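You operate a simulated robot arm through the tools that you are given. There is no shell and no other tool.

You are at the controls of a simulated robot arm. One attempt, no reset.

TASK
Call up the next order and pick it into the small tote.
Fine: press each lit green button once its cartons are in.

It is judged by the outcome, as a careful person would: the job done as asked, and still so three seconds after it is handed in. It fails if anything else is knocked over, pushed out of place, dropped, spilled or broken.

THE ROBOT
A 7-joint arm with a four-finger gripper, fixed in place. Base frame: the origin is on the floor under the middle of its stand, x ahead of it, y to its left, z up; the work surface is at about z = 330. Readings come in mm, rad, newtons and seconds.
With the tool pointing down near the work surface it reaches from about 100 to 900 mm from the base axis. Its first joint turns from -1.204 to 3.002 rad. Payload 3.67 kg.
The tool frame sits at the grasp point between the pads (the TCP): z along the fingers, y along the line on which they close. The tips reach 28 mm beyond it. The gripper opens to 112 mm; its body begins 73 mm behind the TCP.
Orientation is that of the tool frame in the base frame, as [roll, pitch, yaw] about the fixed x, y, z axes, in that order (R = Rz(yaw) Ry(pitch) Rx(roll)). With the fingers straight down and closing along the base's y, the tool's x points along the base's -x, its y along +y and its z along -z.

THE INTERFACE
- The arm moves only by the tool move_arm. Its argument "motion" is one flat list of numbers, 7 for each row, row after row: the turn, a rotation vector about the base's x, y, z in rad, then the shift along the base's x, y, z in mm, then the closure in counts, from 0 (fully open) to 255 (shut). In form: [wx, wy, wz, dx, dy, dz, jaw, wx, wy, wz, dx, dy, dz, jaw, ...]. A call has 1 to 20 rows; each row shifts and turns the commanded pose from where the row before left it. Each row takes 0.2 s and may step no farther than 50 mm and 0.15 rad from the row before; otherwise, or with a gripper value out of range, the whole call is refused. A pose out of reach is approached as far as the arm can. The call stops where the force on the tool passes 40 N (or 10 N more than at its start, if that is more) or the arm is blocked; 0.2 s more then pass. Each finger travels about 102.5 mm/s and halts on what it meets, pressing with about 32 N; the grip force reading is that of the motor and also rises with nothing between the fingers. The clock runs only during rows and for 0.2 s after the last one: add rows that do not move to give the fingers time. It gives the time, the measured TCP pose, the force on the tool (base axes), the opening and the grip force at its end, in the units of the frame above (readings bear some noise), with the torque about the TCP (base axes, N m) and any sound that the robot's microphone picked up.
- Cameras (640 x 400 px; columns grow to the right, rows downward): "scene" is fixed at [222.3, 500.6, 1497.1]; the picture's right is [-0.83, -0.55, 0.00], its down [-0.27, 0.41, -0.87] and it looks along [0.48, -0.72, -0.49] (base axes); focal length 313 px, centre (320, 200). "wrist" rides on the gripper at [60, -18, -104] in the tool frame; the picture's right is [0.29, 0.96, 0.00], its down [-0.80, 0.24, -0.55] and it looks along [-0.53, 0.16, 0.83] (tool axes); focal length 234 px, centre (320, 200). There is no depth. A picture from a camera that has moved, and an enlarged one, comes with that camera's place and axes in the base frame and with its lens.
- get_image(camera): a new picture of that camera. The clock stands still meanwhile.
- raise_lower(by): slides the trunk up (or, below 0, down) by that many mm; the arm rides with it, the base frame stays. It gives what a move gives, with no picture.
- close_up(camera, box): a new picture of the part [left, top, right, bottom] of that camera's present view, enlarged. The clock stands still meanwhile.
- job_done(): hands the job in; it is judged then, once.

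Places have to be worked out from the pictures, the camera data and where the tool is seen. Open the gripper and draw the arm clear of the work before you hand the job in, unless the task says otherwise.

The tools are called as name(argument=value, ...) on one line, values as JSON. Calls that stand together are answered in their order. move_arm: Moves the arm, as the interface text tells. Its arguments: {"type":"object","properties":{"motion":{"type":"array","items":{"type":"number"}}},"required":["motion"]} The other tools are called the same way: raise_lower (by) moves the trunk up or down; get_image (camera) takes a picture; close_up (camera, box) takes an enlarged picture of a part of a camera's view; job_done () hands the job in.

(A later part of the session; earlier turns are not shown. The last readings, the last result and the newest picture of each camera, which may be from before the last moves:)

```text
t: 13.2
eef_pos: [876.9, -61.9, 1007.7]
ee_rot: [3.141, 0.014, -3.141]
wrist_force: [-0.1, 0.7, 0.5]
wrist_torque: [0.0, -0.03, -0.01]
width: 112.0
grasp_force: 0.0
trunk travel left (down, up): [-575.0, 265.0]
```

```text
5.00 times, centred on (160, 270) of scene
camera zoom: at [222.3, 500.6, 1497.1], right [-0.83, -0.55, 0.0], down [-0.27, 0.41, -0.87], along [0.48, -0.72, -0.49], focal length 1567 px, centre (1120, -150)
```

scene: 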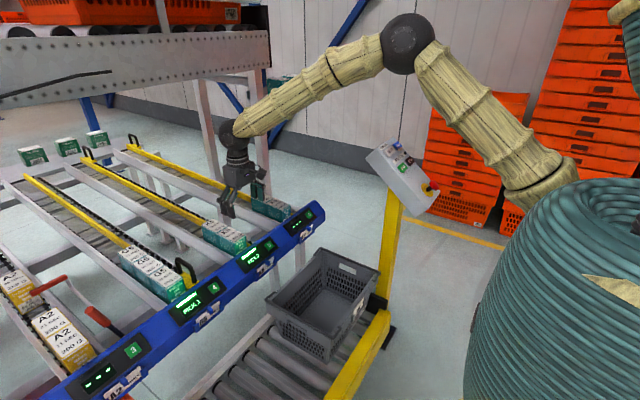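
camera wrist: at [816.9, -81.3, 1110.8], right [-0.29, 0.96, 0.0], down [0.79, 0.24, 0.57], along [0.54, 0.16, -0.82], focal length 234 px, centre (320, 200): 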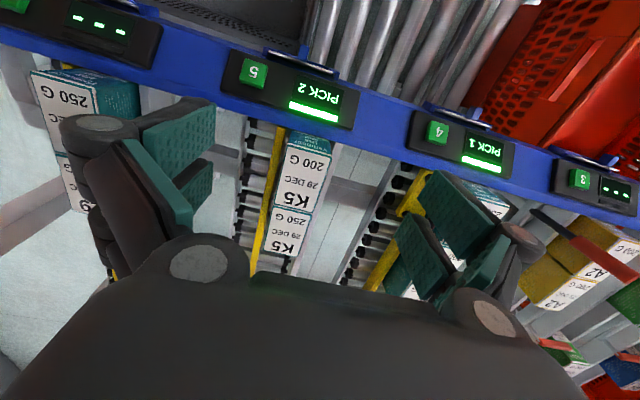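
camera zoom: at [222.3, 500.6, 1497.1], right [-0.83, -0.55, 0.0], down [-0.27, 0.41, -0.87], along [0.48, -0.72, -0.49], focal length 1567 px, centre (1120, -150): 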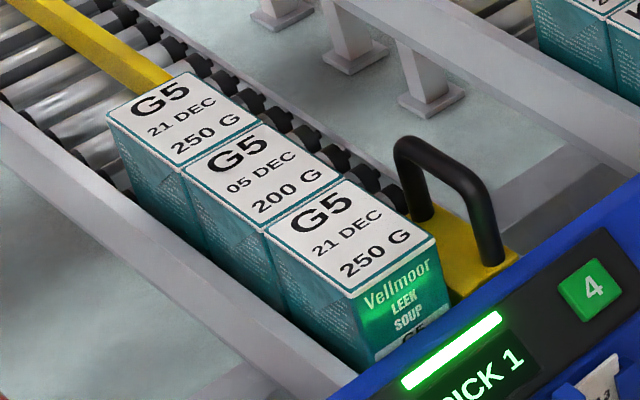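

K5's front carton spans x 916–1001, y -90…-37, top z≈865; the yellow bar and side rail sit about 50–60 mm below its top. I move over its centre (958, -64) at z≈950.

move_arm(motion=[0, 0.014, 0, 27, -0.7, -19, 0, 0, 0, 0, 27, -0.7, -19, 0, 0, 0, 0, 27, -0.7, -19, 0, 0, 0, 0, 0, 0, 0, 0])

get_image(camera="wrist")

close_up(camera="scene", box=[170, 120, 310, 280])

```text
t: 14.2
eef_pos: [957.4, -65.1, 952.0]
ee_rot: [3.142, 0.002, 3.14]
wrist_force: [-0.5, 0.1, -0.5]
wrist_torque: [-0.02, -0.06, 0.01]
width: 112.1
grasp_force: 0.0
trunk travel left (down, up): [-575.0, 265.0]
```

```text
taken
camera wrist: at [898.7, -84.1, 1056.0], right [-0.29, 0.96, 0.0], down [0.8, 0.24, 0.56], along [0.53, 0.16, -0.83], focal length 234 px, centre (320, 200)
```

wrist: 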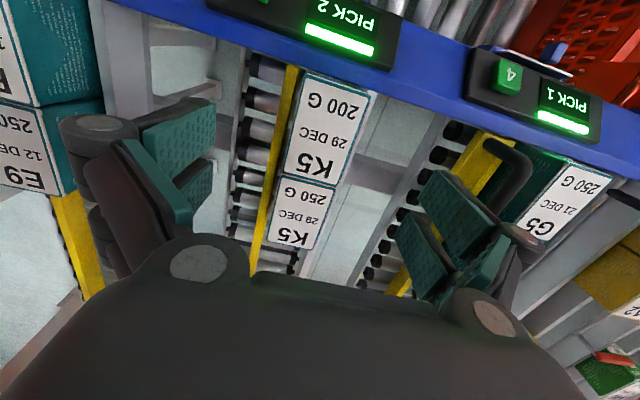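

```text
2.50 times, centred on (240, 200) of scene
camera zoom: at [222.3, 500.6, 1497.1], right [-0.83, -0.55, 0.0], down [-0.27, 0.41, -0.87], along [0.48, -0.72, -0.49], focal length 783 px, centre (520, 200)
```

zoom: 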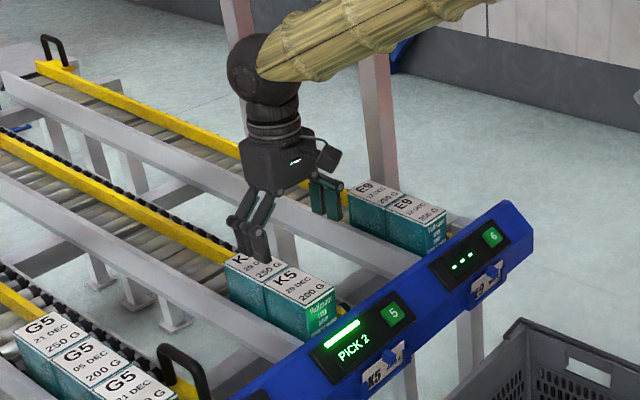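

The carton's centre is confirmed at about (958, -63), top z≈866, and the bar top is about z≈822. I descend to z≈860 so the tips stay above the bar, checking before closing.

move_arm(motion=[0, 0, 0, 0, 1, -30, 0, 0, 0, 0, 0, 1, -30, 0, 0, 0, 0, 0, 0, -20, 0, 0, 0, 0, 0, 0, -12, 0, 0, 0, 0, 0, 0, 0, 0])

get_image(camera="wrist")

close_up(camera="scene", box=[190, 170, 280, 260])

```text
t: 15.4
eef_pos: [959.4, -63.7, 859.2]
ee_rot: [3.141, -0.001, 3.141]
wrist_force: [-0.9, -0.1, -0.1]
wrist_torque: [0.01, 0.0, -0.02]
width: 111.9
grasp_force: 0.0
trunk travel left (down, up): [-575.0, 265.0]
```

```text
taken
camera wrist: at [900.2, -81.8, 962.0], right [-0.29, 0.96, 0.0], down [0.8, 0.24, 0.55], along [0.53, 0.16, -0.83], focal length 234 px, centre (320, 200)
```

wrist: 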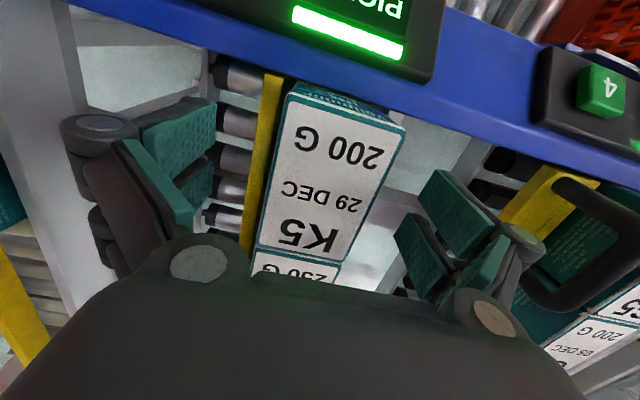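

```text
4.44 times, centred on (235, 215) of scene
camera zoom: at [222.3, 500.6, 1497.1], right [-0.83, -0.55, 0.0], down [-0.27, 0.41, -0.87], along [0.48, -0.72, -0.49], focal length 1393 px, centre (698, 133)
```

zoom: 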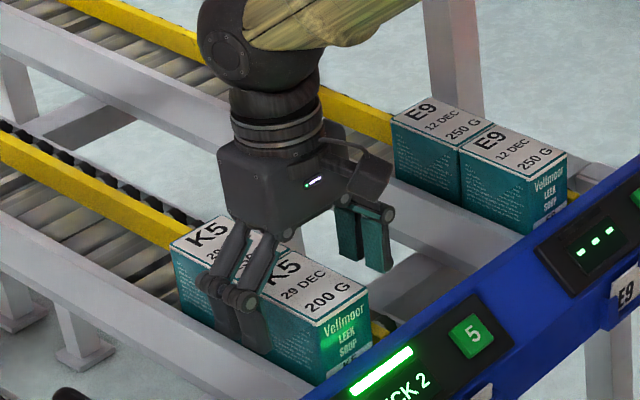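

The fingers straddle the front carton symmetrically and within its length. I close the gripper on it.

move_arm(motion=[0, 0, 0, 0, 0, 0, 120, 0, 0, 0, 0, 0, 0, 200, 0, 0, 0, 0, 0, 0, 200, 0, 0, 0, 0, 0, 0, 200, 0, 0, 0, 0, 0, 0, 200])

get_image(camera="wrist")

close_up(camera="scene", box=[190, 170, 280, 260])

```text
t: 16.6
eef_pos: [958.7, -64.4, 858.2]
ee_rot: [3.141, 0.001, -3.141]
wrist_force: [-0.6, 0.0, -0.4]
wrist_torque: [0.08, -0.09, -0.05]
width: 54.6
grasp_force: 32.1
trunk travel left (down, up): [-575.0, 265.0]
```

```text
taken
camera wrist: at [900.2, -81.9, 962.0], right [-0.29, 0.96, 0.0], down [0.8, 0.24, 0.55], along [0.53, 0.16, -0.83], focal length 234 px, centre (320, 200)
```

wrist: 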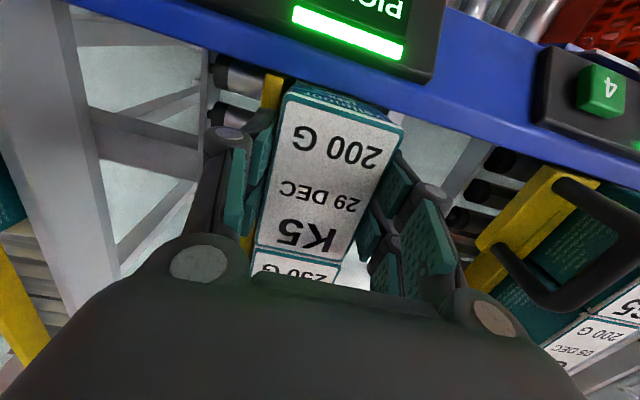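

```text
4.44 times, centred on (235, 215) of scene
camera zoom: at [222.3, 500.6, 1497.1], right [-0.83, -0.55, 0.0], down [-0.27, 0.41, -0.87], along [0.48, -0.72, -0.49], focal length 1393 px, centre (698, 133)
```

zoom: 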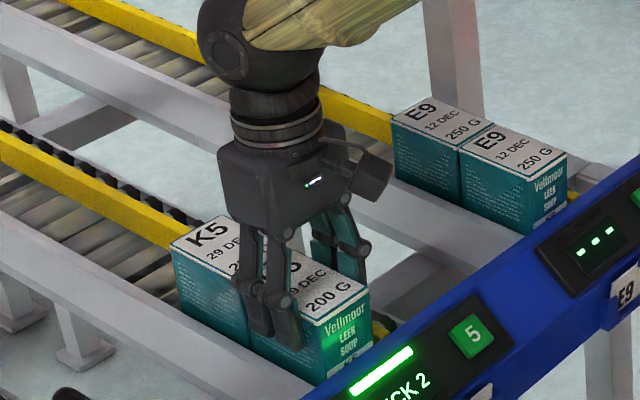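

Grip is firm at 54.6 mm width. I lift straight up, gently at first.

move_arm(motion=[0, 0, 0, 0, 0, 5, 200, 0, 0, 0, 0, 0, 10, 200, 0, 0, 0, 0, 0, 20, 200, 0, 0, 0, 0, 0, 30, 200, 0, 0, 0, 0, 0, 30, 200, 0, 0, 0, 0, 0, 30, 200, 0, 0, 0, 0, 0, 0, 200])

get_image(camera="wrist")

close_up(camera="scene", box=[170, 140, 290, 260])

```text
t: 18.2
eef_pos: [959.8, -63.4, 983.6]
ee_rot: [-3.141, -0.002, -3.141]
wrist_force: [0.6, 0.0, -2.7]
wrist_torque: [0.0, 0.03, 0.02]
width: 55.1
grasp_force: 31.8
trunk travel left (down, up): [-575.0, 265.0]
```

```text
taken
camera wrist: at [900.4, -81.6, 1087.2], right [-0.29, 0.96, 0.0], down [0.8, 0.24, 0.55], along [0.53, 0.16, -0.83], focal length 234 px, centre (320, 200)
```

wrist: 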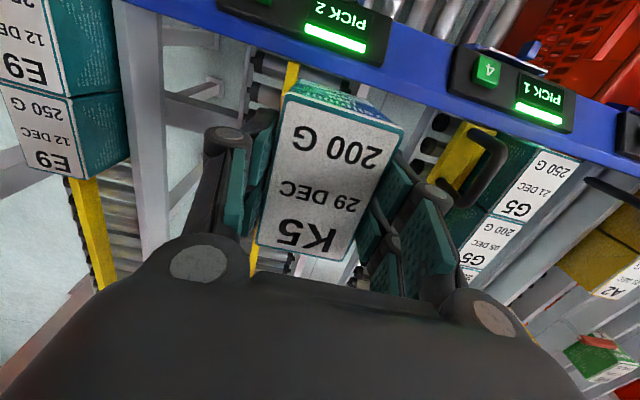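

```text
3.33 times, centred on (230, 200) of scene
camera zoom: at [222.3, 500.6, 1497.1], right [-0.83, -0.55, 0.0], down [-0.27, 0.41, -0.87], along [0.48, -0.72, -0.49], focal length 1044 px, centre (620, 200)
```

zoom: 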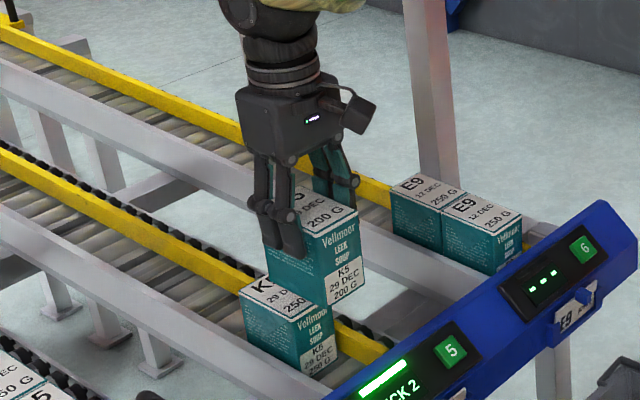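

The carton is held level and its neighbour stayed put. I carry it back over the rail to above the tote at about (720, -195).

move_arm(motion=[0, 0, 0, -10, -3, 10, 200, 0, 0, 0, -30, -15, 5, 200, 0, 0, 0, -40, -22, 0, 200, 0, 0, 0, -40, -22, 0, 200, 0, 0, 0, -40, -22, 0, 200, 0, 0, 0, -40, -22, 0, 200, 0, 0, 0, -30, -18, 0, 200, 0, 0, 0, -10, -7, 0, 200, 0, 0, 0, 0, 0, 0, 200])

get_image(camera="wrist")

get_image(camera="scene")

```text
t: 20.2
eef_pos: [717.9, -192.4, 999.5]
ee_rot: [-3.141, 0.0, -3.141]
wrist_force: [0.2, 0.7, -1.8]
wrist_torque: [0.02, -0.03, -0.01]
width: 54.8
grasp_force: 32.2
trunk travel left (down, up): [-575.0, 265.0]
```

```text
taken
camera wrist: at [659.2, -212.0, 1102.7], right [-0.29, 0.96, 0.0], down [0.8, 0.24, 0.55], along [0.53, 0.16, -0.83], focal length 234 px, centre (320, 200)
```

wrist: 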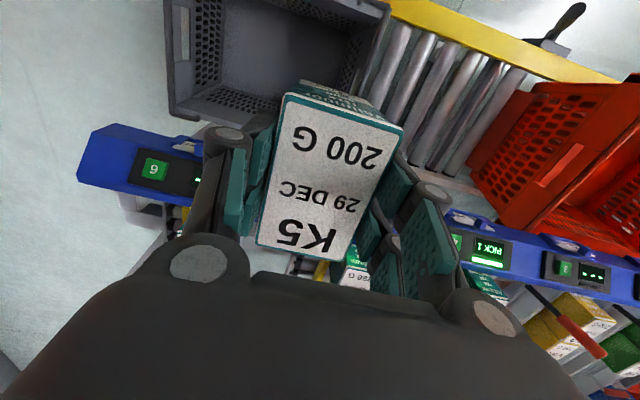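

```text
taken
```

scene: 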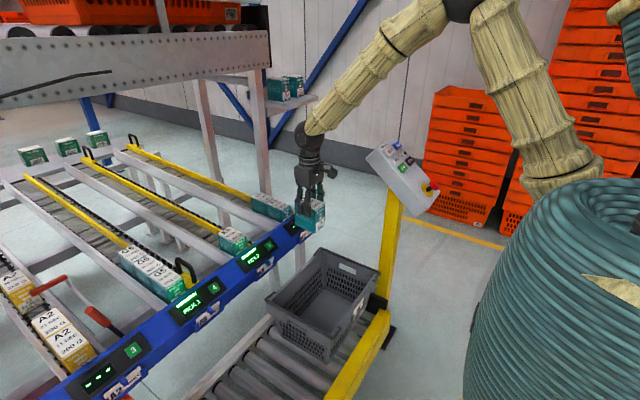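

The held carton is above the tote region. I zoom on lane 5 and the tote from this view, then lower the trunk by 300 mm.

close_up(camera="scene", box=[190, 190, 290, 280])

close_up(camera="wrist", box=[150, 0, 410, 140])

raise_lower(by=-300)

get_image(camera="wrist")

get_image(camera="scene")

```text
4.44 times, centred on (240, 235) of scene
camera zoom: at [222.3, 500.6, 1497.1], right [-0.83, -0.55, 0.0], down [-0.27, 0.41, -0.87], along [0.48, -0.72, -0.49], focal length 1393 px, centre (676, 44)
```

zoom: 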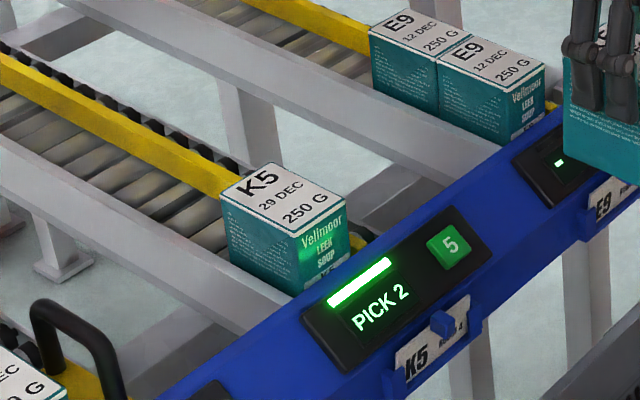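

```text
2.46 times, centred on (280, 70) of wrist
camera zoom: at [659.2, -212.0, 1102.7], right [-0.29, 0.96, 0.0], down [0.8, 0.24, 0.55], along [0.53, 0.16, -0.83], focal length 576 px, centre (418, 520)
```

zoom: 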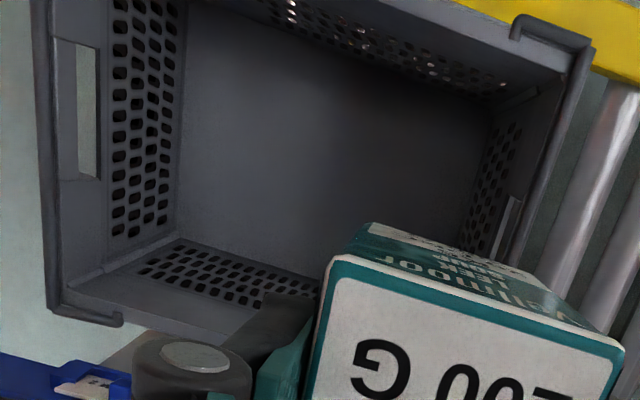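

```text
t: 23.2
eef_pos: [718.8, -194.3, 698.6]
ee_rot: [3.141, 0.0, 3.141]
wrist_force: [0.5, -0.1, -2.2]
wrist_torque: [-0.01, 0.01, 0.0]
width: 54.7
grasp_force: 31.7
trunk travel left (down, up): [-275.0, 565.0]
```

```text
taken
camera wrist: at [659.4, -211.8, 802.8], right [-0.29, 0.96, 0.0], down [0.8, 0.24, 0.55], along [0.53, 0.16, -0.83], focal length 234 px, centre (320, 200)
```

wrist: 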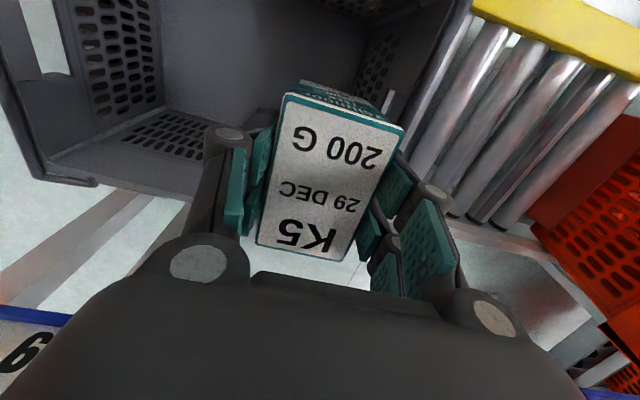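

```text
taken
```

scene: 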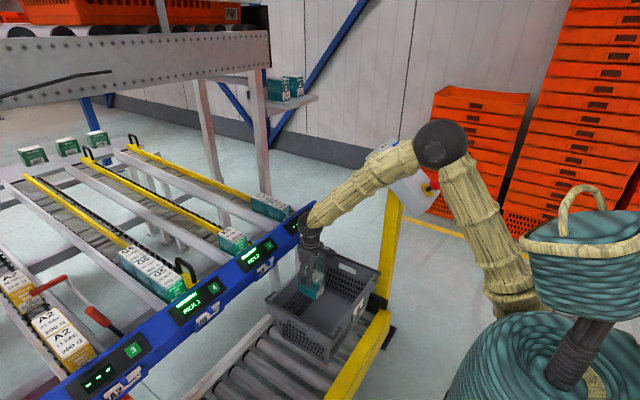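

The second K5 carton rolled forward to the front stop by itself. The tote opening surrounds the carton with margin, so I descend into it to about z=440.

move_arm(motion=[0, 0, 0, 0, 0, -40, 200, 0, 0, 0, 0, 0, -40, 200, 0, 0, 0, 0, 0, -40, 200, 0, 0, 0, 0, 0, -40, 200, 0, 0, 0, 0, 0, -40, 200, 0, 0, 0, 0, 0, -35, 200, 0, 0, 0, 0, 0, -20, 200, 0, 0, 0, 0, 0, 0, 200])

get_image(camera="wrist")

close_up(camera="scene", box=[250, 190, 410, 370])

```text
t: 25.0
eef_pos: [718.7, -193.5, 444.5]
ee_rot: [-3.141, -0.001, -3.141]
wrist_force: [0.9, 0.0, -3.2]
wrist_torque: [0.0, 0.0, 0.01]
width: 54.7
grasp_force: 32.2
trunk travel left (down, up): [-275.0, 565.0]
```

```text
taken
camera wrist: at [659.7, -211.5, 547.3], right [-0.29, 0.96, 0.0], down [0.8, 0.24, 0.55], along [0.53, 0.16, -0.83], focal length 234 px, centre (320, 200)
```

wrist: 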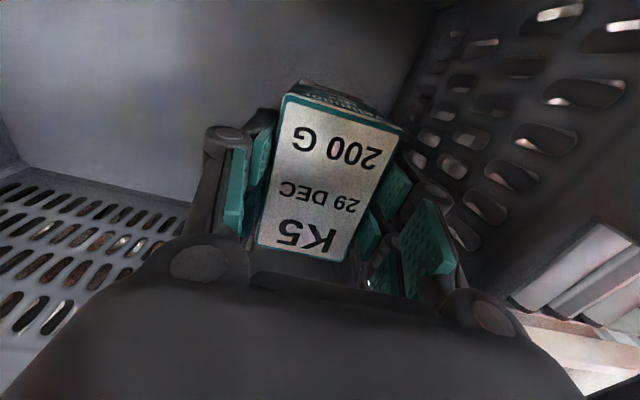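

```text
2.22 times, centred on (330, 280) of scene
camera zoom: at [222.3, 500.6, 1497.1], right [-0.83, -0.55, 0.0], down [-0.27, 0.41, -0.87], along [0.48, -0.72, -0.49], focal length 696 px, centre (298, 22)
```

zoom: 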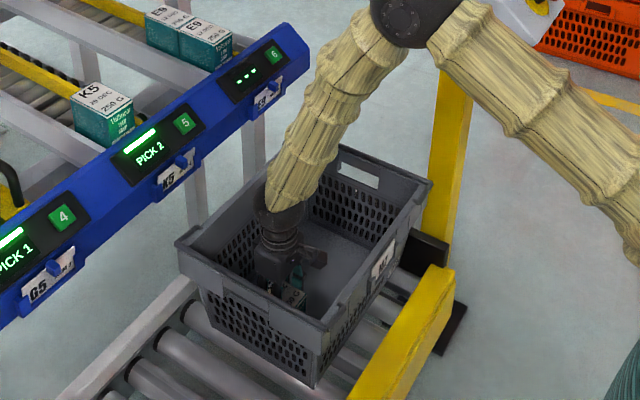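

The carton is well inside the tote. I descend in small steps until it touches the floor.

move_arm(motion=[0, 0, 0, 0, 0, -4, 200, 0, 0, 0, 0, 0, -4, 200, 0, 0, 0, 0, 0, -4, 200, 0, 0, 0, 0, 0, -3, 200])

```text
t: 26.0
eef_pos: [717.6, -193.8, 428.8]
ee_rot: [-3.141, 0.0, -3.141]
wrist_force: [0.3, 0.2, -1.5]
wrist_torque: [0.02, -0.01, 0.0]
width: 54.7
grasp_force: 31.5
trunk travel left (down, up): [-275.0, 565.0]
```

No contact yet; I continue in 2–3 mm steps.

move_arm(motion=[0, 0, 0, 0, 0, -2, 200, 0, 0, 0, 0, 0, -2, 200, 0, 0, 0, 0, 0, -2, 200])

```text
t: 26.8
eef_pos: [719.1, -192.9, 422.3]
ee_rot: [3.14, -0.001, 3.141]
wrist_force: [0.0, -0.3, -2.5]
wrist_torque: [0.02, 0.01, -0.01]
width: 54.8
grasp_force: 31.5
trunk travel left (down, up): [-275.0, 565.0]
```

Still carrying the carton's weight, so I go on down slowly.

move_arm(motion=[0, 0, 0, 0, 0, -2, 200, 0, 0, 0, 0, 0, -2, 200, 0, 0, 0, 0, 0, -2, 200, 0, 0, 0, 0, 0, -2, 200])

close_up(camera="wrist", box=[180, 40, 460, 280])

```text
t: 27.8
eef_pos: [718.6, -192.5, 417.6]
ee_rot: [-3.142, 0.003, 3.141]
wrist_force: [1.1, -0.8, 24.3]
wrist_torque: [-0.07, -0.07, -0.01]
width: 55.3
grasp_force: 31.9
trunk travel left (down, up): [-275.0, 565.0]
```

```text
1.67 times, centred on (320, 160) of wrist
camera zoom: at [659.2, -211.5, 520.2], right [-0.29, 0.96, 0.0], down [0.8, 0.24, 0.56], along [0.53, 0.16, -0.83], focal length 390 px, centre (320, 267)
```

zoom: 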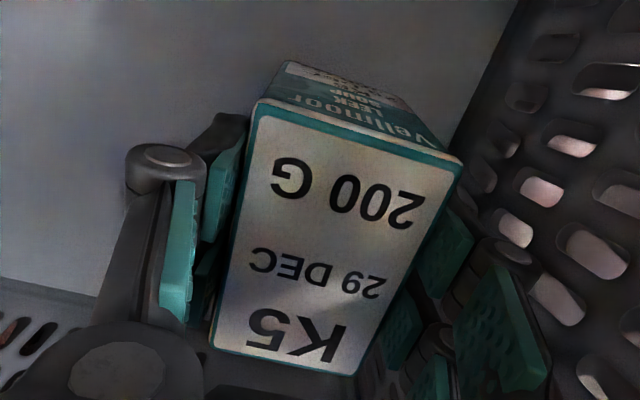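

Floor contact at TCP z≈419 (24 N). I relieve the pressure by 2 mm and open only partway to release.

move_arm(motion=[0, 0, 0, 0, 0, 2, 200, 0, 0, 0, 0, 0, 0, 110, 0, 0, 0, 0, 0, 0, 80, 0, 0, 0, 0, 0, 0, 80])

get_image(camera="wrist")

```text
t: 28.8
eef_pos: [718.6, -193.1, 416.3]
ee_rot: [-3.141, 0.0, -3.141]
wrist_force: [0.2, 0.3, -1.0]
wrist_torque: [0.05, 0.03, 0.04]
width: 77.0
grasp_force: 0.0
trunk travel left (down, up): [-275.0, 565.0]
```

```text
taken
camera wrist: at [659.1, -211.8, 520.4], right [-0.29, 0.96, 0.0], down [0.8, 0.24, 0.55], along [0.53, 0.16, -0.83], focal length 234 px, centre (320, 200)
```

wrist: 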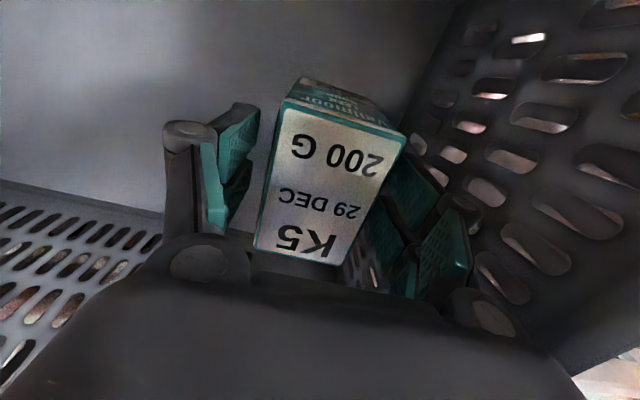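

Released cleanly with the carton standing upright. I retract vertically out of the tote.

move_arm(motion=[0, 0, 0, 0, 0, 15, 80, 0, 0, 0, 0, 0, 30, 80, 0, 0, 0, 0, 0, 40, 80, 0, 0, 0, 0, 0, 40, 80, 0, 0, 0, 0, 0, 40, 80, 0, 0, 0, 0, 0, 40, 80, 0, 0, 0, 0, 0, 40, 80, 0, 0, 0, 0, 0, 40, 80, 0, 0, 0, 0, 0, 0, 0])

get_image(camera="wrist")

get_image(camera="scene")

```text
t: 30.8
eef_pos: [717.8, -192.5, 702.1]
ee_rot: [-3.141, 0.0, 3.141]
wrist_force: [0.9, 0.3, 0.3]
wrist_torque: [0.02, -0.02, 0.0]
width: 111.7
grasp_force: 0.0
trunk travel left (down, up): [-275.0, 565.0]
```

```text
taken
camera wrist: at [658.5, -211.1, 806.0], right [-0.29, 0.96, 0.0], down [0.8, 0.24, 0.55], along [0.53, 0.16, -0.83], focal length 234 px, centre (320, 200)
```

wrist: 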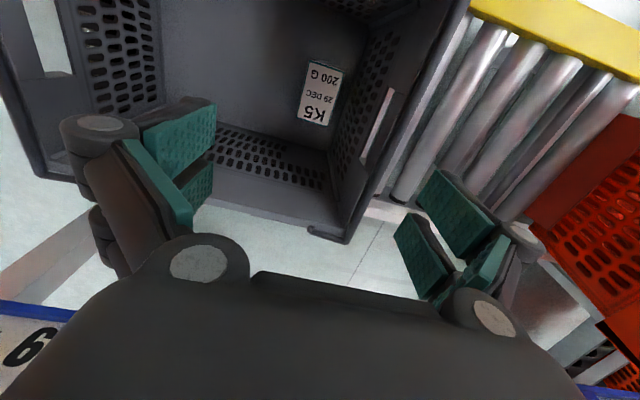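

```text
taken
```

scene: 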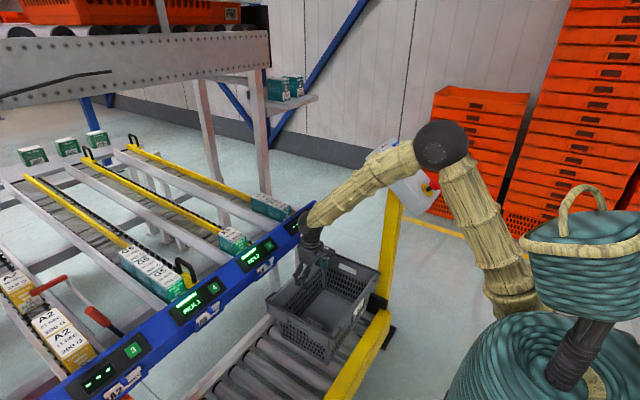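

The first K5 stands in the tote. I raise the trunk back and return over lane 5's front position.

raise_lower(by=300)

move_arm(motion=[0, 0, 0, 40, 21.5, 0, 0, 0, 0, 0, 40, 21.5, 0, 0, 0, 0, 0, 40, 21.5, 0, 0, 0, 0, 0, 40, 21.5, -10, 0, 0, 0, 0, 40, 21.5, -20, 0, 0, 0, 0, 38, 21.5, -20, 0, 0, 0, 0, 0, 0, 0, 0])

get_image(camera="wrist")

close_up(camera="wrist", box=[225, 30, 425, 230])

```text
t: 33.8
eef_pos: [717.6, -192.8, 1001.7]
ee_rot: [-3.141, 0.0, 3.141]
wrist_force: [0.2, -0.2, -0.5]
wrist_torque: [-0.03, 0.0, -0.02]
width: 111.9
grasp_force: 0.0
trunk travel left (down, up): [-575.0, 265.0]
```

```text
t: 35.4
eef_pos: [955.5, -63.8, 954.8]
ee_rot: [3.141, 0.001, 3.14]
wrist_force: [0.3, 0.2, 0.0]
wrist_torque: [0.03, -0.06, 0.01]
width: 112.1
grasp_force: 0.1
trunk travel left (down, up): [-575.0, 265.0]
```

```text
taken
camera wrist: at [896.9, -81.7, 1057.5], right [-0.29, 0.96, 0.0], down [0.8, 0.24, 0.56], along [0.53, 0.16, -0.83], focal length 234 px, centre (320, 200)
```

wrist: 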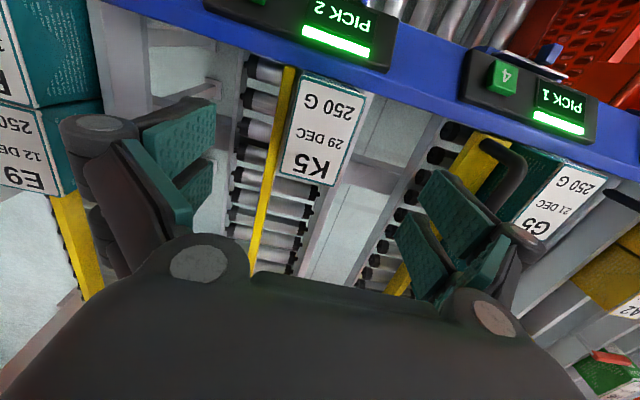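

```text
2.00 times, centred on (325, 130) of wrist
camera zoom: at [896.9, -81.7, 1057.5], right [-0.29, 0.96, 0.0], down [0.8, 0.24, 0.56], along [0.53, 0.16, -0.83], focal length 468 px, centre (310, 340)
```

zoom: 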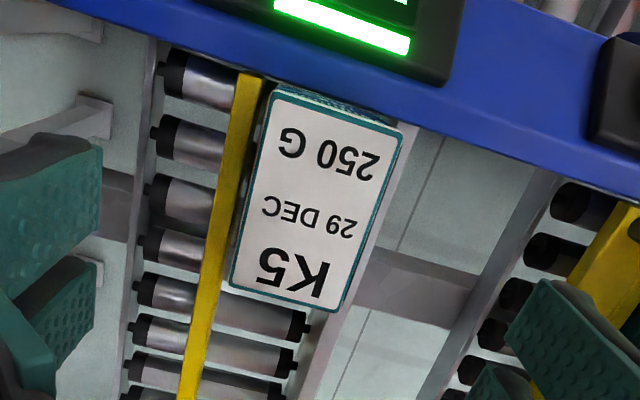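

The second K5 sits exactly where the first did. I descend and grip it the same way.

move_arm(motion=[0, 0, 0, 2, 0.5, -30, 0, 0, 0, 0, 1, 0.5, -30, 0, 0, 0, 0, 0, 0, -22, 0, 0, 0, 0, 0, 0, -13, 0, 0, 0, 0, 0, 0, 0, 0, 0, 0, 0, 0, 0, 0, 120, 0, 0, 0, 0, 0, 0, 200, 0, 0, 0, 0, 0, 0, 200, 0, 0, 0, 0, 0, 0, 200])

get_image(camera="wrist")

```text
t: 37.4
eef_pos: [958.4, -63.0, 857.0]
ee_rot: [3.14, 0.0, 3.141]
wrist_force: [0.7, 0.4, -0.2]
wrist_torque: [0.1, -0.12, -0.07]
width: 54.7
grasp_force: 32.3
trunk travel left (down, up): [-575.0, 265.0]
```

```text
taken
camera wrist: at [899.6, -81.5, 960.4], right [-0.29, 0.96, 0.0], down [0.8, 0.24, 0.55], along [0.53, 0.16, -0.83], focal length 234 px, centre (320, 200)
```

wrist: 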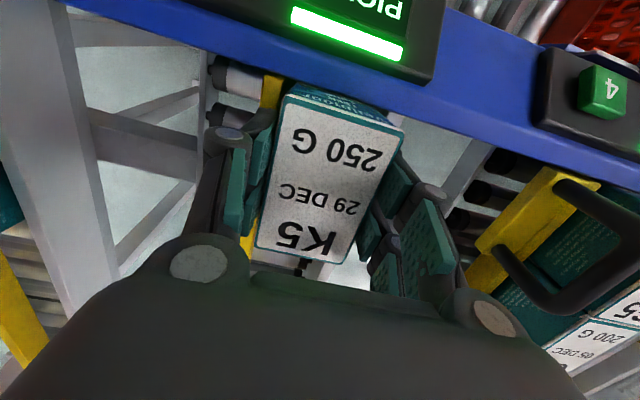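

Gripped at 54.7 mm. I lift and carry it to above the tote at about (719, -290).

move_arm(motion=[0, 0, 0, 0, 0, 5, 200, 0, 0, 0, 0, 0, 10, 200, 0, 0, 0, 0, 0, 20, 200, 0, 0, 0, 0, 0, 30, 200, 0, 0, 0, 0, 0, 35, 200, 0, 0, 0, 0, 0, 35, 200, 0, 0, 0, -15, -10, 8, 200, 0, 0, 0, -34, -32, 0, 200, 0, 0, 0, -36, -34, 0, 200, 0, 0, 0, -36, -34, 0, 200, 0, 0, 0, -36, -34, 0, 200, 0, 0, 0, -36, -34, 0, 200, 0, 0, 0, -31, -32, 0, 200, 0, 0, 0, -15, -17, 0, 200, 0, 0, 0, 0, 0, 0, 200])

get_image(camera="wrist")

get_image(camera="scene")

```text
t: 40.6
eef_pos: [720.0, -289.4, 999.8]
ee_rot: [-3.14, 0.001, 3.141]
wrist_force: [-0.7, -0.8, -2.1]
wrist_torque: [0.01, 0.02, -0.01]
width: 54.6
grasp_force: 32.5
trunk travel left (down, up): [-575.0, 265.0]
```

```text
taken
camera wrist: at [661.2, -308.2, 1103.0], right [-0.29, 0.96, 0.0], down [0.8, 0.24, 0.55], along [0.53, 0.16, -0.83], focal length 234 px, centre (320, 200)
```

wrist: 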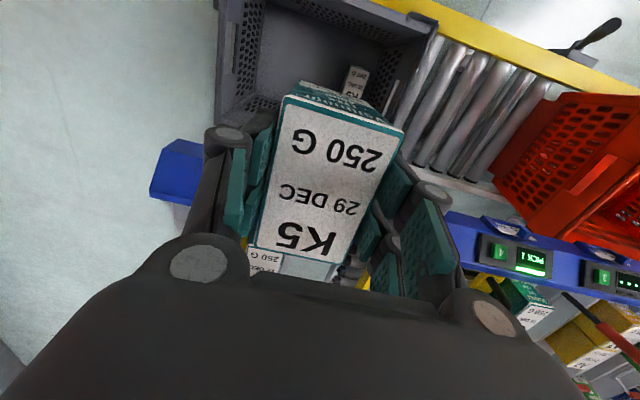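

```text
taken
```

scene: 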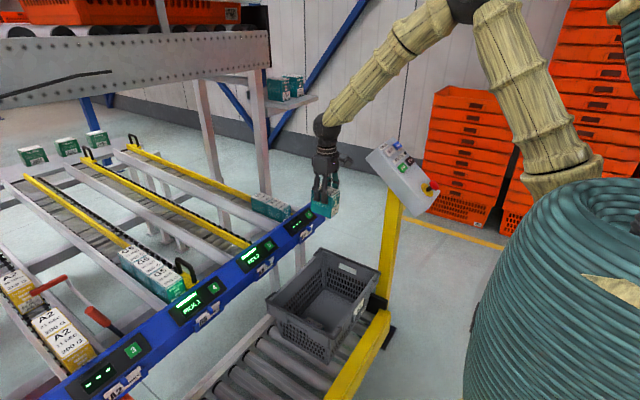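

Now I lower the trunk by 300 mm and check the position over the tote.

raise_lower(by=-300)

get_image(camera="wrist")

close_up(camera="scene", box=[250, 120, 450, 380])

```text
t: 43.6
eef_pos: [719.8, -289.0, 700.3]
ee_rot: [-3.141, 0.001, 3.141]
wrist_force: [0.2, -0.1, -1.5]
wrist_torque: [0.0, 0.0, 0.01]
width: 54.7
grasp_force: 31.6
trunk travel left (down, up): [-275.0, 565.0]
```

```text
taken
camera wrist: at [661.2, -307.9, 803.2], right [-0.29, 0.96, 0.0], down [0.8, 0.24, 0.55], along [0.53, 0.16, -0.83], focal length 234 px, centre (320, 200)
```

wrist: 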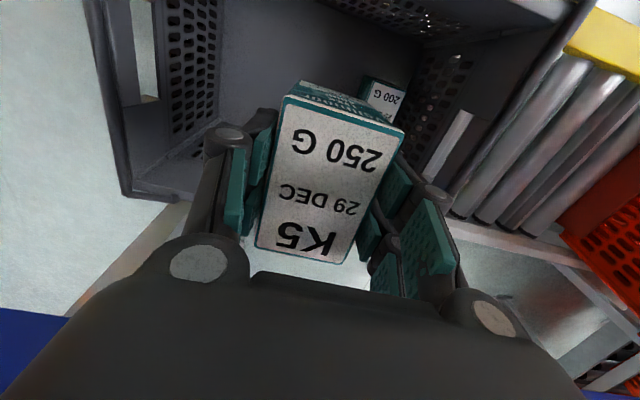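

```text
1.54 times, centred on (350, 250) of scene
camera zoom: at [222.3, 500.6, 1497.1], right [-0.83, -0.55, 0.0], down [-0.27, 0.41, -0.87], along [0.48, -0.72, -0.49], focal length 482 px, centre (274, 123)
```

zoom: 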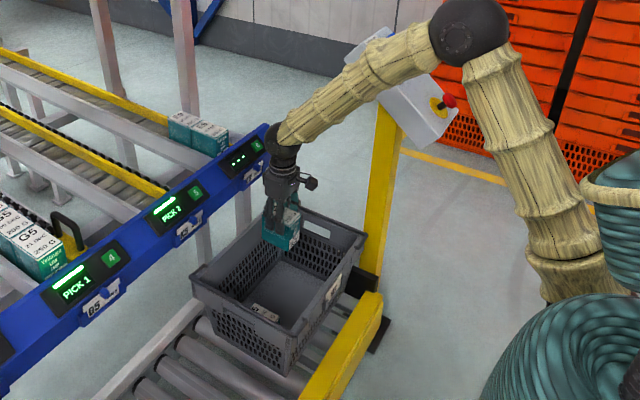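

Clear on all sides. I descend into the tote and finish with small steps to the floor.

move_arm(motion=[0, 0, 0, 0, 0, -40, 200, 0, 0, 0, 0, 0, -40, 200, 0, 0, 0, 0, 0, -40, 200, 0, 0, 0, 0, 0, -40, 200, 0, 0, 0, 0, 0, -40, 200, 0, 0, 0, 0, 0, -40, 200, 0, 0, 0, 0, 0, -20, 200, 0, 0, 0, 0, 0, -10, 200, 0, 0, 0, 0, 0, -5, 200, 0, 0, 0, 0, 0, 0, 200])

get_image(camera="wrist")

```text
t: 45.8
eef_pos: [720.5, -288.6, 425.7]
ee_rot: [3.14, -0.001, -3.141]
wrist_force: [0.3, -0.1, -1.6]
wrist_torque: [0.01, 0.02, 0.03]
width: 54.7
grasp_force: 32.3
trunk travel left (down, up): [-275.0, 565.0]
```

```text
taken
camera wrist: at [661.0, -307.7, 528.0], right [-0.29, 0.96, 0.0], down [0.8, 0.24, 0.55], along [0.53, 0.16, -0.83], focal length 234 px, centre (320, 200)
```

wrist: 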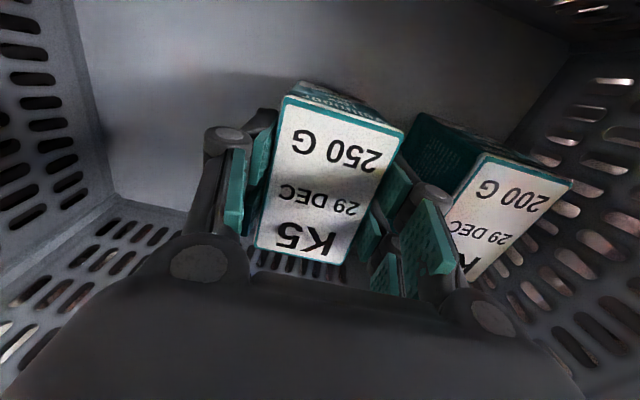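

Contact is expected a few mm lower; I continue in 2 mm steps.

move_arm(motion=[0, 0, 0, 0, 0, -2, 200, 0, 0, 0, 0, 0, -2, 200, 0, 0, 0, 0, 0, -2, 200, 0, 0, 0, 0, 0, -1.5, 200])

```text
t: 46.8
eef_pos: [720.8, -289.5, 420.0]
ee_rot: [-3.141, 0.002, -3.142]
wrist_force: [1.8, -0.3, 18.0]
wrist_torque: [0.01, 0.67, 0.02]
width: 55.3
grasp_force: 31.8
trunk travel left (down, up): [-275.0, 565.0]
```

Floor contact (18 N). I relieve 1.5 mm and open to about 72 mm, then retract upward.

move_arm(motion=[0, 0, 0, 0, 0, 1.5, 200, 0, 0, 0, 0, 0, 0, 115, 0, 0, 0, 0, 0, 0, 92, 0, 0, 0, 0, 0, 0, 92, 0, 0, 0, 0, 0, 10, 92])

get_image(camera="wrist")

```text
t: 48.0
eef_pos: [720.2, -289.0, 428.8]
ee_rot: [3.141, 0.0, -3.141]
wrist_force: [1.1, -0.3, -0.1]
wrist_torque: [-0.01, -0.01, -0.02]
width: 71.4
grasp_force: 0.0
trunk travel left (down, up): [-275.0, 565.0]
```

```text
taken
camera wrist: at [661.0, -307.8, 532.0], right [-0.29, 0.96, 0.0], down [0.8, 0.24, 0.55], along [0.53, 0.16, -0.83], focal length 234 px, centre (320, 200)
```

wrist: 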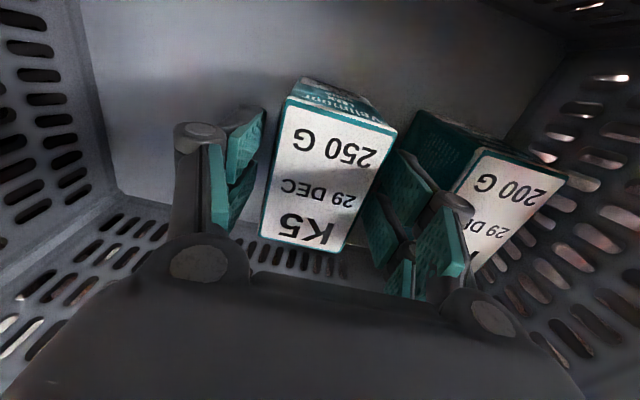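

Both K5 cartons stand upright in the tote. I retract and raise the trunk.

move_arm(motion=[0, 0, 0, 0, 0, 15, 92, 0, 0, 0, 0, 0, 30, 92, 0, 0, 0, 0, 0, 40, 92, 0, 0, 0, 0, 0, 40, 92, 0, 0, 0, 0, 0, 40, 92, 0, 0, 0, 0, 0, 40, 92, 0, 0, 0, 0, 0, 40, 92, 0, 0, 0, 0, 0, 30, 92, 0, 0, 0, 0, 0, 0, 92])

raise_lower(by=300)

get_image(camera="wrist")

close_up(camera="scene", box=[160, 190, 400, 370])

```text
t: 50.0
eef_pos: [719.8, -288.8, 704.1]
ee_rot: [3.14, 0.0, -3.141]
wrist_force: [-0.6, 0.2, 0.3]
wrist_torque: [0.01, -0.05, -0.01]
width: 71.8
grasp_force: 0.1
trunk travel left (down, up): [-275.0, 565.0]
```

```text
t: 53.0
eef_pos: [720.1, -288.2, 1003.2]
ee_rot: [-3.139, 0.001, -3.139]
wrist_force: [0.0, -0.6, -0.4]
wrist_torque: [-0.02, 0.02, 0.02]
width: 71.9
grasp_force: 0.1
trunk travel left (down, up): [-575.0, 265.0]
```

```text
taken
camera wrist: at [661.0, -307.4, 1106.3], right [-0.29, 0.96, 0.0], down [0.8, 0.24, 0.55], along [0.53, 0.16, -0.83], focal length 234 px, centre (320, 200)
```

wrist: 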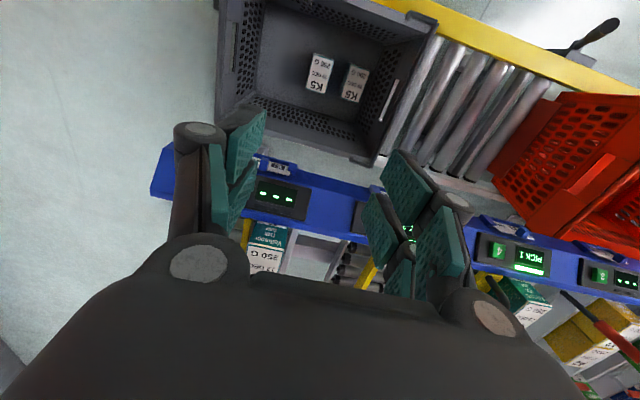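

```text
2.22 times, centred on (280, 280) of scene
camera zoom: at [222.3, 500.6, 1497.1], right [-0.83, -0.55, 0.0], down [-0.27, 0.41, -0.87], along [0.48, -0.72, -0.49], focal length 696 px, centre (409, 22)
```

zoom: 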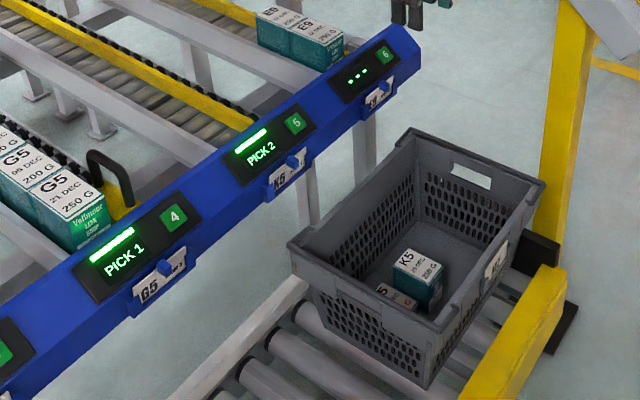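

Both K5 cartons are in, so button 5 may be pressed. It sits at about (873, -148, 795) on a face tilted ~45°; I close the gripper and tilt to a standoff.

move_arm(motion=[0, -0.131, 0, 5, 24, -5, 255, 0, -0.131, 0, 6, 24, -10, 255, 0, -0.131, 0, 6, 24, -10, 255, 0, -0.131, 0, 6, 24, -15, 255, 0, -0.131, 0, 6, 24, -15, 255, 0, -0.131, 0, 6, 20, -15, 255, 0, 0, 0, 0, 0, 0, 255])

get_image(camera="wrist")

close_up(camera="scene", box=[200, 170, 360, 300])

```text
t: 54.6
eef_pos: [755.5, -149.7, 933.4]
ee_rot: [3.138, 0.788, 3.141]
wrist_force: [-0.4, 0.2, -0.8]
wrist_torque: [0.03, 0.0, 0.01]
width: 0.0
grasp_force: 32.1
trunk travel left (down, up): [-575.0, 265.0]
```

```text
taken
camera wrist: at [639.8, -168.3, 964.3], right [-0.2, 0.96, -0.2], down [0.17, 0.24, 0.96], along [0.96, 0.16, -0.21], focal length 234 px, centre (320, 200)
```

wrist: 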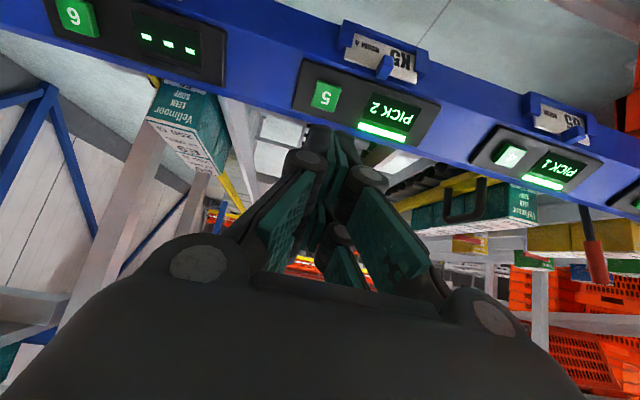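

```text
3.08 times, centred on (280, 235) of scene
camera zoom: at [222.3, 500.6, 1497.1], right [-0.83, -0.55, 0.0], down [-0.27, 0.41, -0.87], along [0.48, -0.72, -0.49], focal length 964 px, centre (443, 92)
```

zoom: 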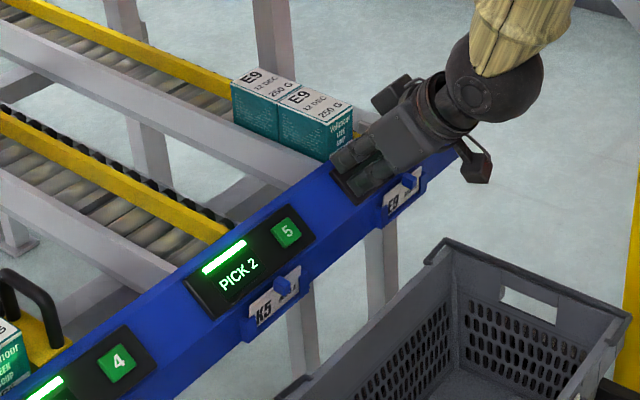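

Button 5 re-triangulates to (873, -148.7, 794.6), matching. I zoom in to check button 4's odd bright appearance and the rail face.

close_up(camera="wrist", box=[280, 20, 620, 210])

close_up(camera="scene", box=[160, 230, 290, 330])

```text
1.88 times, centred on (450, 115) of wrist
camera zoom: at [639.8, -168.3, 964.3], right [-0.2, 0.96, -0.2], down [0.17, 0.24, 0.96], along [0.96, 0.16, -0.21], focal length 441 px, centre (75, 360)
```

zoom: 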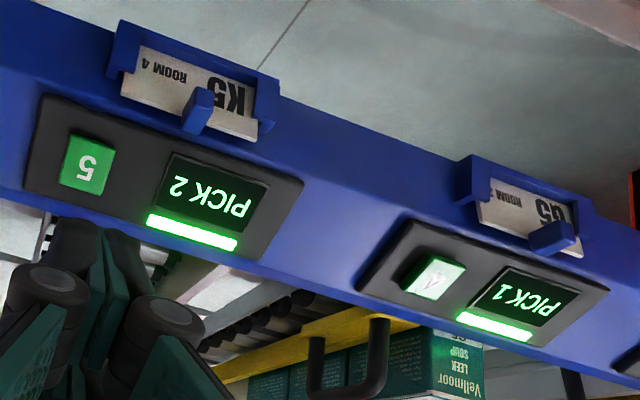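

```text
4.00 times, centred on (225, 280) of scene
camera zoom: at [222.3, 500.6, 1497.1], right [-0.83, -0.55, 0.0], down [-0.27, 0.41, -0.87], along [0.48, -0.72, -0.49], focal length 1253 px, centre (700, -120)
```

zoom: 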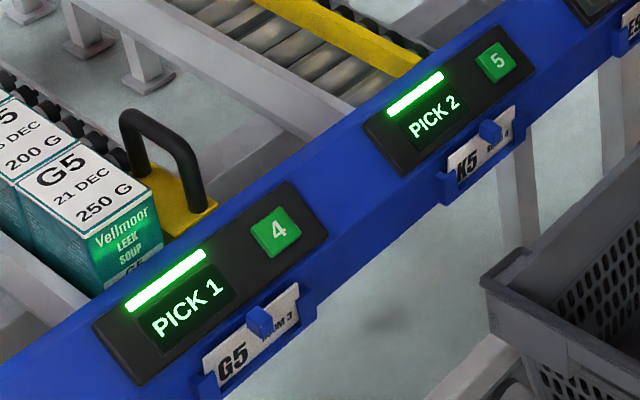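

That was just glare. I shift 16 mm down-slope to line up with button 5 and advance to about 20 mm from its face.

move_arm(motion=[0, 0, 0, -11, 1, -11, 255, 0, 0, 0, 24, 0, -24, 255, 0, 0, 0, 24, 0, -24, 255, 0, 0, 0, 24, 0, -24, 255, 0, 0, 0, 22, 0, -21.5, 255, 0, 0, 0, 0, 0, 0, 255])

get_image(camera="wrist")

close_up(camera="scene", box=[220, 200, 320, 290])

```text
t: 56.0
eef_pos: [839.5, -147.9, 828.4]
ee_rot: [3.141, 0.786, 3.139]
wrist_force: [-0.1, 0.0, -0.3]
wrist_torque: [0.0, 0.0, -0.01]
width: 0.0
grasp_force: 32.2
trunk travel left (down, up): [-575.0, 265.0]
```

```text
taken
camera wrist: at [723.7, -166.3, 858.8], right [-0.2, 0.96, -0.2], down [0.17, 0.24, 0.96], along [0.96, 0.16, -0.21], focal length 234 px, centre (320, 200)
```

wrist: 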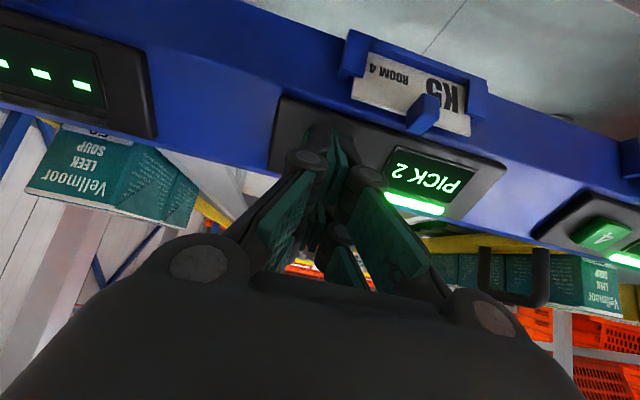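

```text
4.44 times, centred on (270, 245) of scene
camera zoom: at [222.3, 500.6, 1497.1], right [-0.83, -0.55, 0.0], down [-0.27, 0.41, -0.87], along [0.48, -0.72, -0.49], focal length 1393 px, centre (542, 0)
```

zoom: 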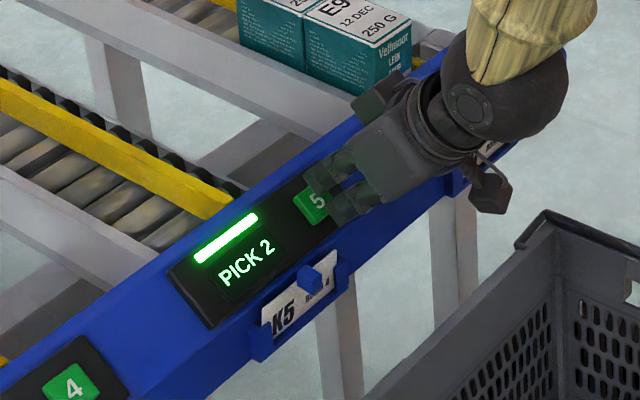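

The tips are lined up with button 5, about 19 mm off. I advance in small steps.

move_arm(motion=[0, 0, 0, 5, 0, -5, 255, 0, 0, 0, 4, 0, -4, 255, 0, 0, 0, 2.1, 0, -2.1, 255, 0, 0, 0, 1.4, 0, -1.4, 255])

```text
t: 57.0
eef_pos: [851.5, -147.2, 815.8]
ee_rot: [3.141, 0.787, 3.141]
wrist_force: [-0.7, -0.7, 1.7]
wrist_torque: [0.03, 0.05, 0.02]
width: 5.7
grasp_force: 36.0
trunk travel left (down, up): [-575.0, 265.0]
```

The tips have just met the button. I push a little further, watching for the click.

move_arm(motion=[0, 0, 0, 1.4, 0, -1.4, 255, 0, 0, 0, 1.4, 0, -1.4, 255])

close_up(camera="scene", box=[220, 200, 320, 290])

```text
t: 57.6
eef_pos: [852.7, -147.6, 812.9]
ee_rot: [3.141, 0.786, -3.141]
wrist_force: [-3.9, 1.1, 6.4]
wrist_torque: [-0.01, 0.08, 0.04]
width: 6.0
grasp_force: 35.8
trunk travel left (down, up): [-575.0, 265.0]
heard: click
```

```text
4.44 times, centred on (270, 245) of scene
camera zoom: at [222.3, 500.6, 1497.1], right [-0.83, -0.55, 0.0], down [-0.27, 0.41, -0.87], along [0.48, -0.72, -0.49], focal length 1393 px, centre (542, 0)
```

zoom: 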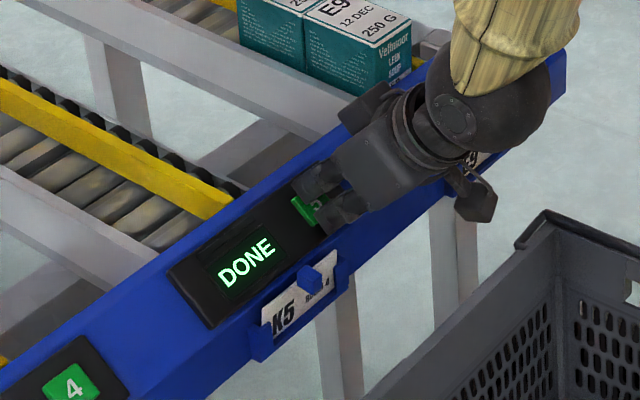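

Click heard and position 5 shows DONE. I back off along the press axis.

move_arm(motion=[0, 0, 0, -10, 0, 10, 255, 0, 0, 0, -20, 0, 20, 255, 0, 0, 0, -25, 0, 25, 255, 0, 0, 0, -25, 0, 25, 255, 0, 0, 0, -20, 0, 25, 255, 0, 0, 0, 0, 0, 0, 255])

get_image(camera="wrist")

close_up(camera="scene", box=[80, 190, 400, 390])

```text
t: 59.0
eef_pos: [755.4, -147.8, 916.7]
ee_rot: [3.14, 0.786, 3.142]
wrist_force: [-0.7, 0.4, -0.8]
wrist_torque: [-0.01, -0.01, 0.02]
width: 0.0
grasp_force: 35.8
trunk travel left (down, up): [-575.0, 265.0]
```

```text
taken
camera wrist: at [638.8, -165.7, 947.3], right [-0.2, 0.96, -0.2], down [0.17, 0.24, 0.96], along [0.96, 0.16, -0.21], focal length 234 px, centre (320, 200)
```

wrist: 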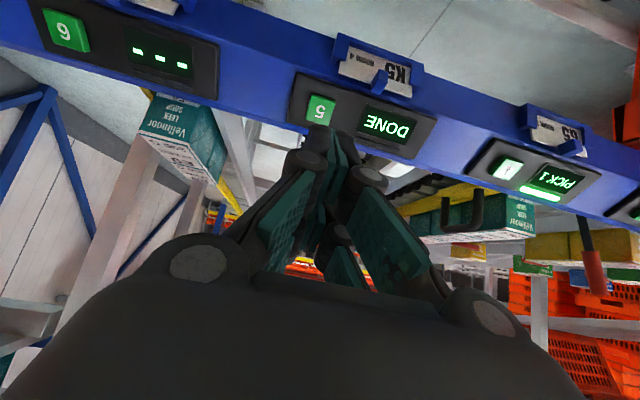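

```text
2.00 times, centred on (240, 290) of scene
camera zoom: at [222.3, 500.6, 1497.1], right [-0.83, -0.55, 0.0], down [-0.27, 0.41, -0.87], along [0.48, -0.72, -0.49], focal length 627 px, centre (480, 20)
```

zoom: 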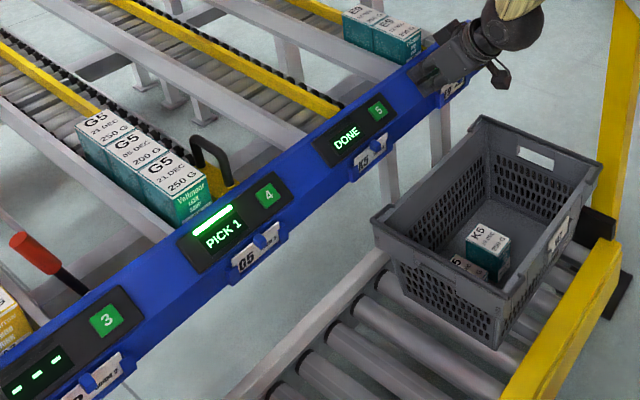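

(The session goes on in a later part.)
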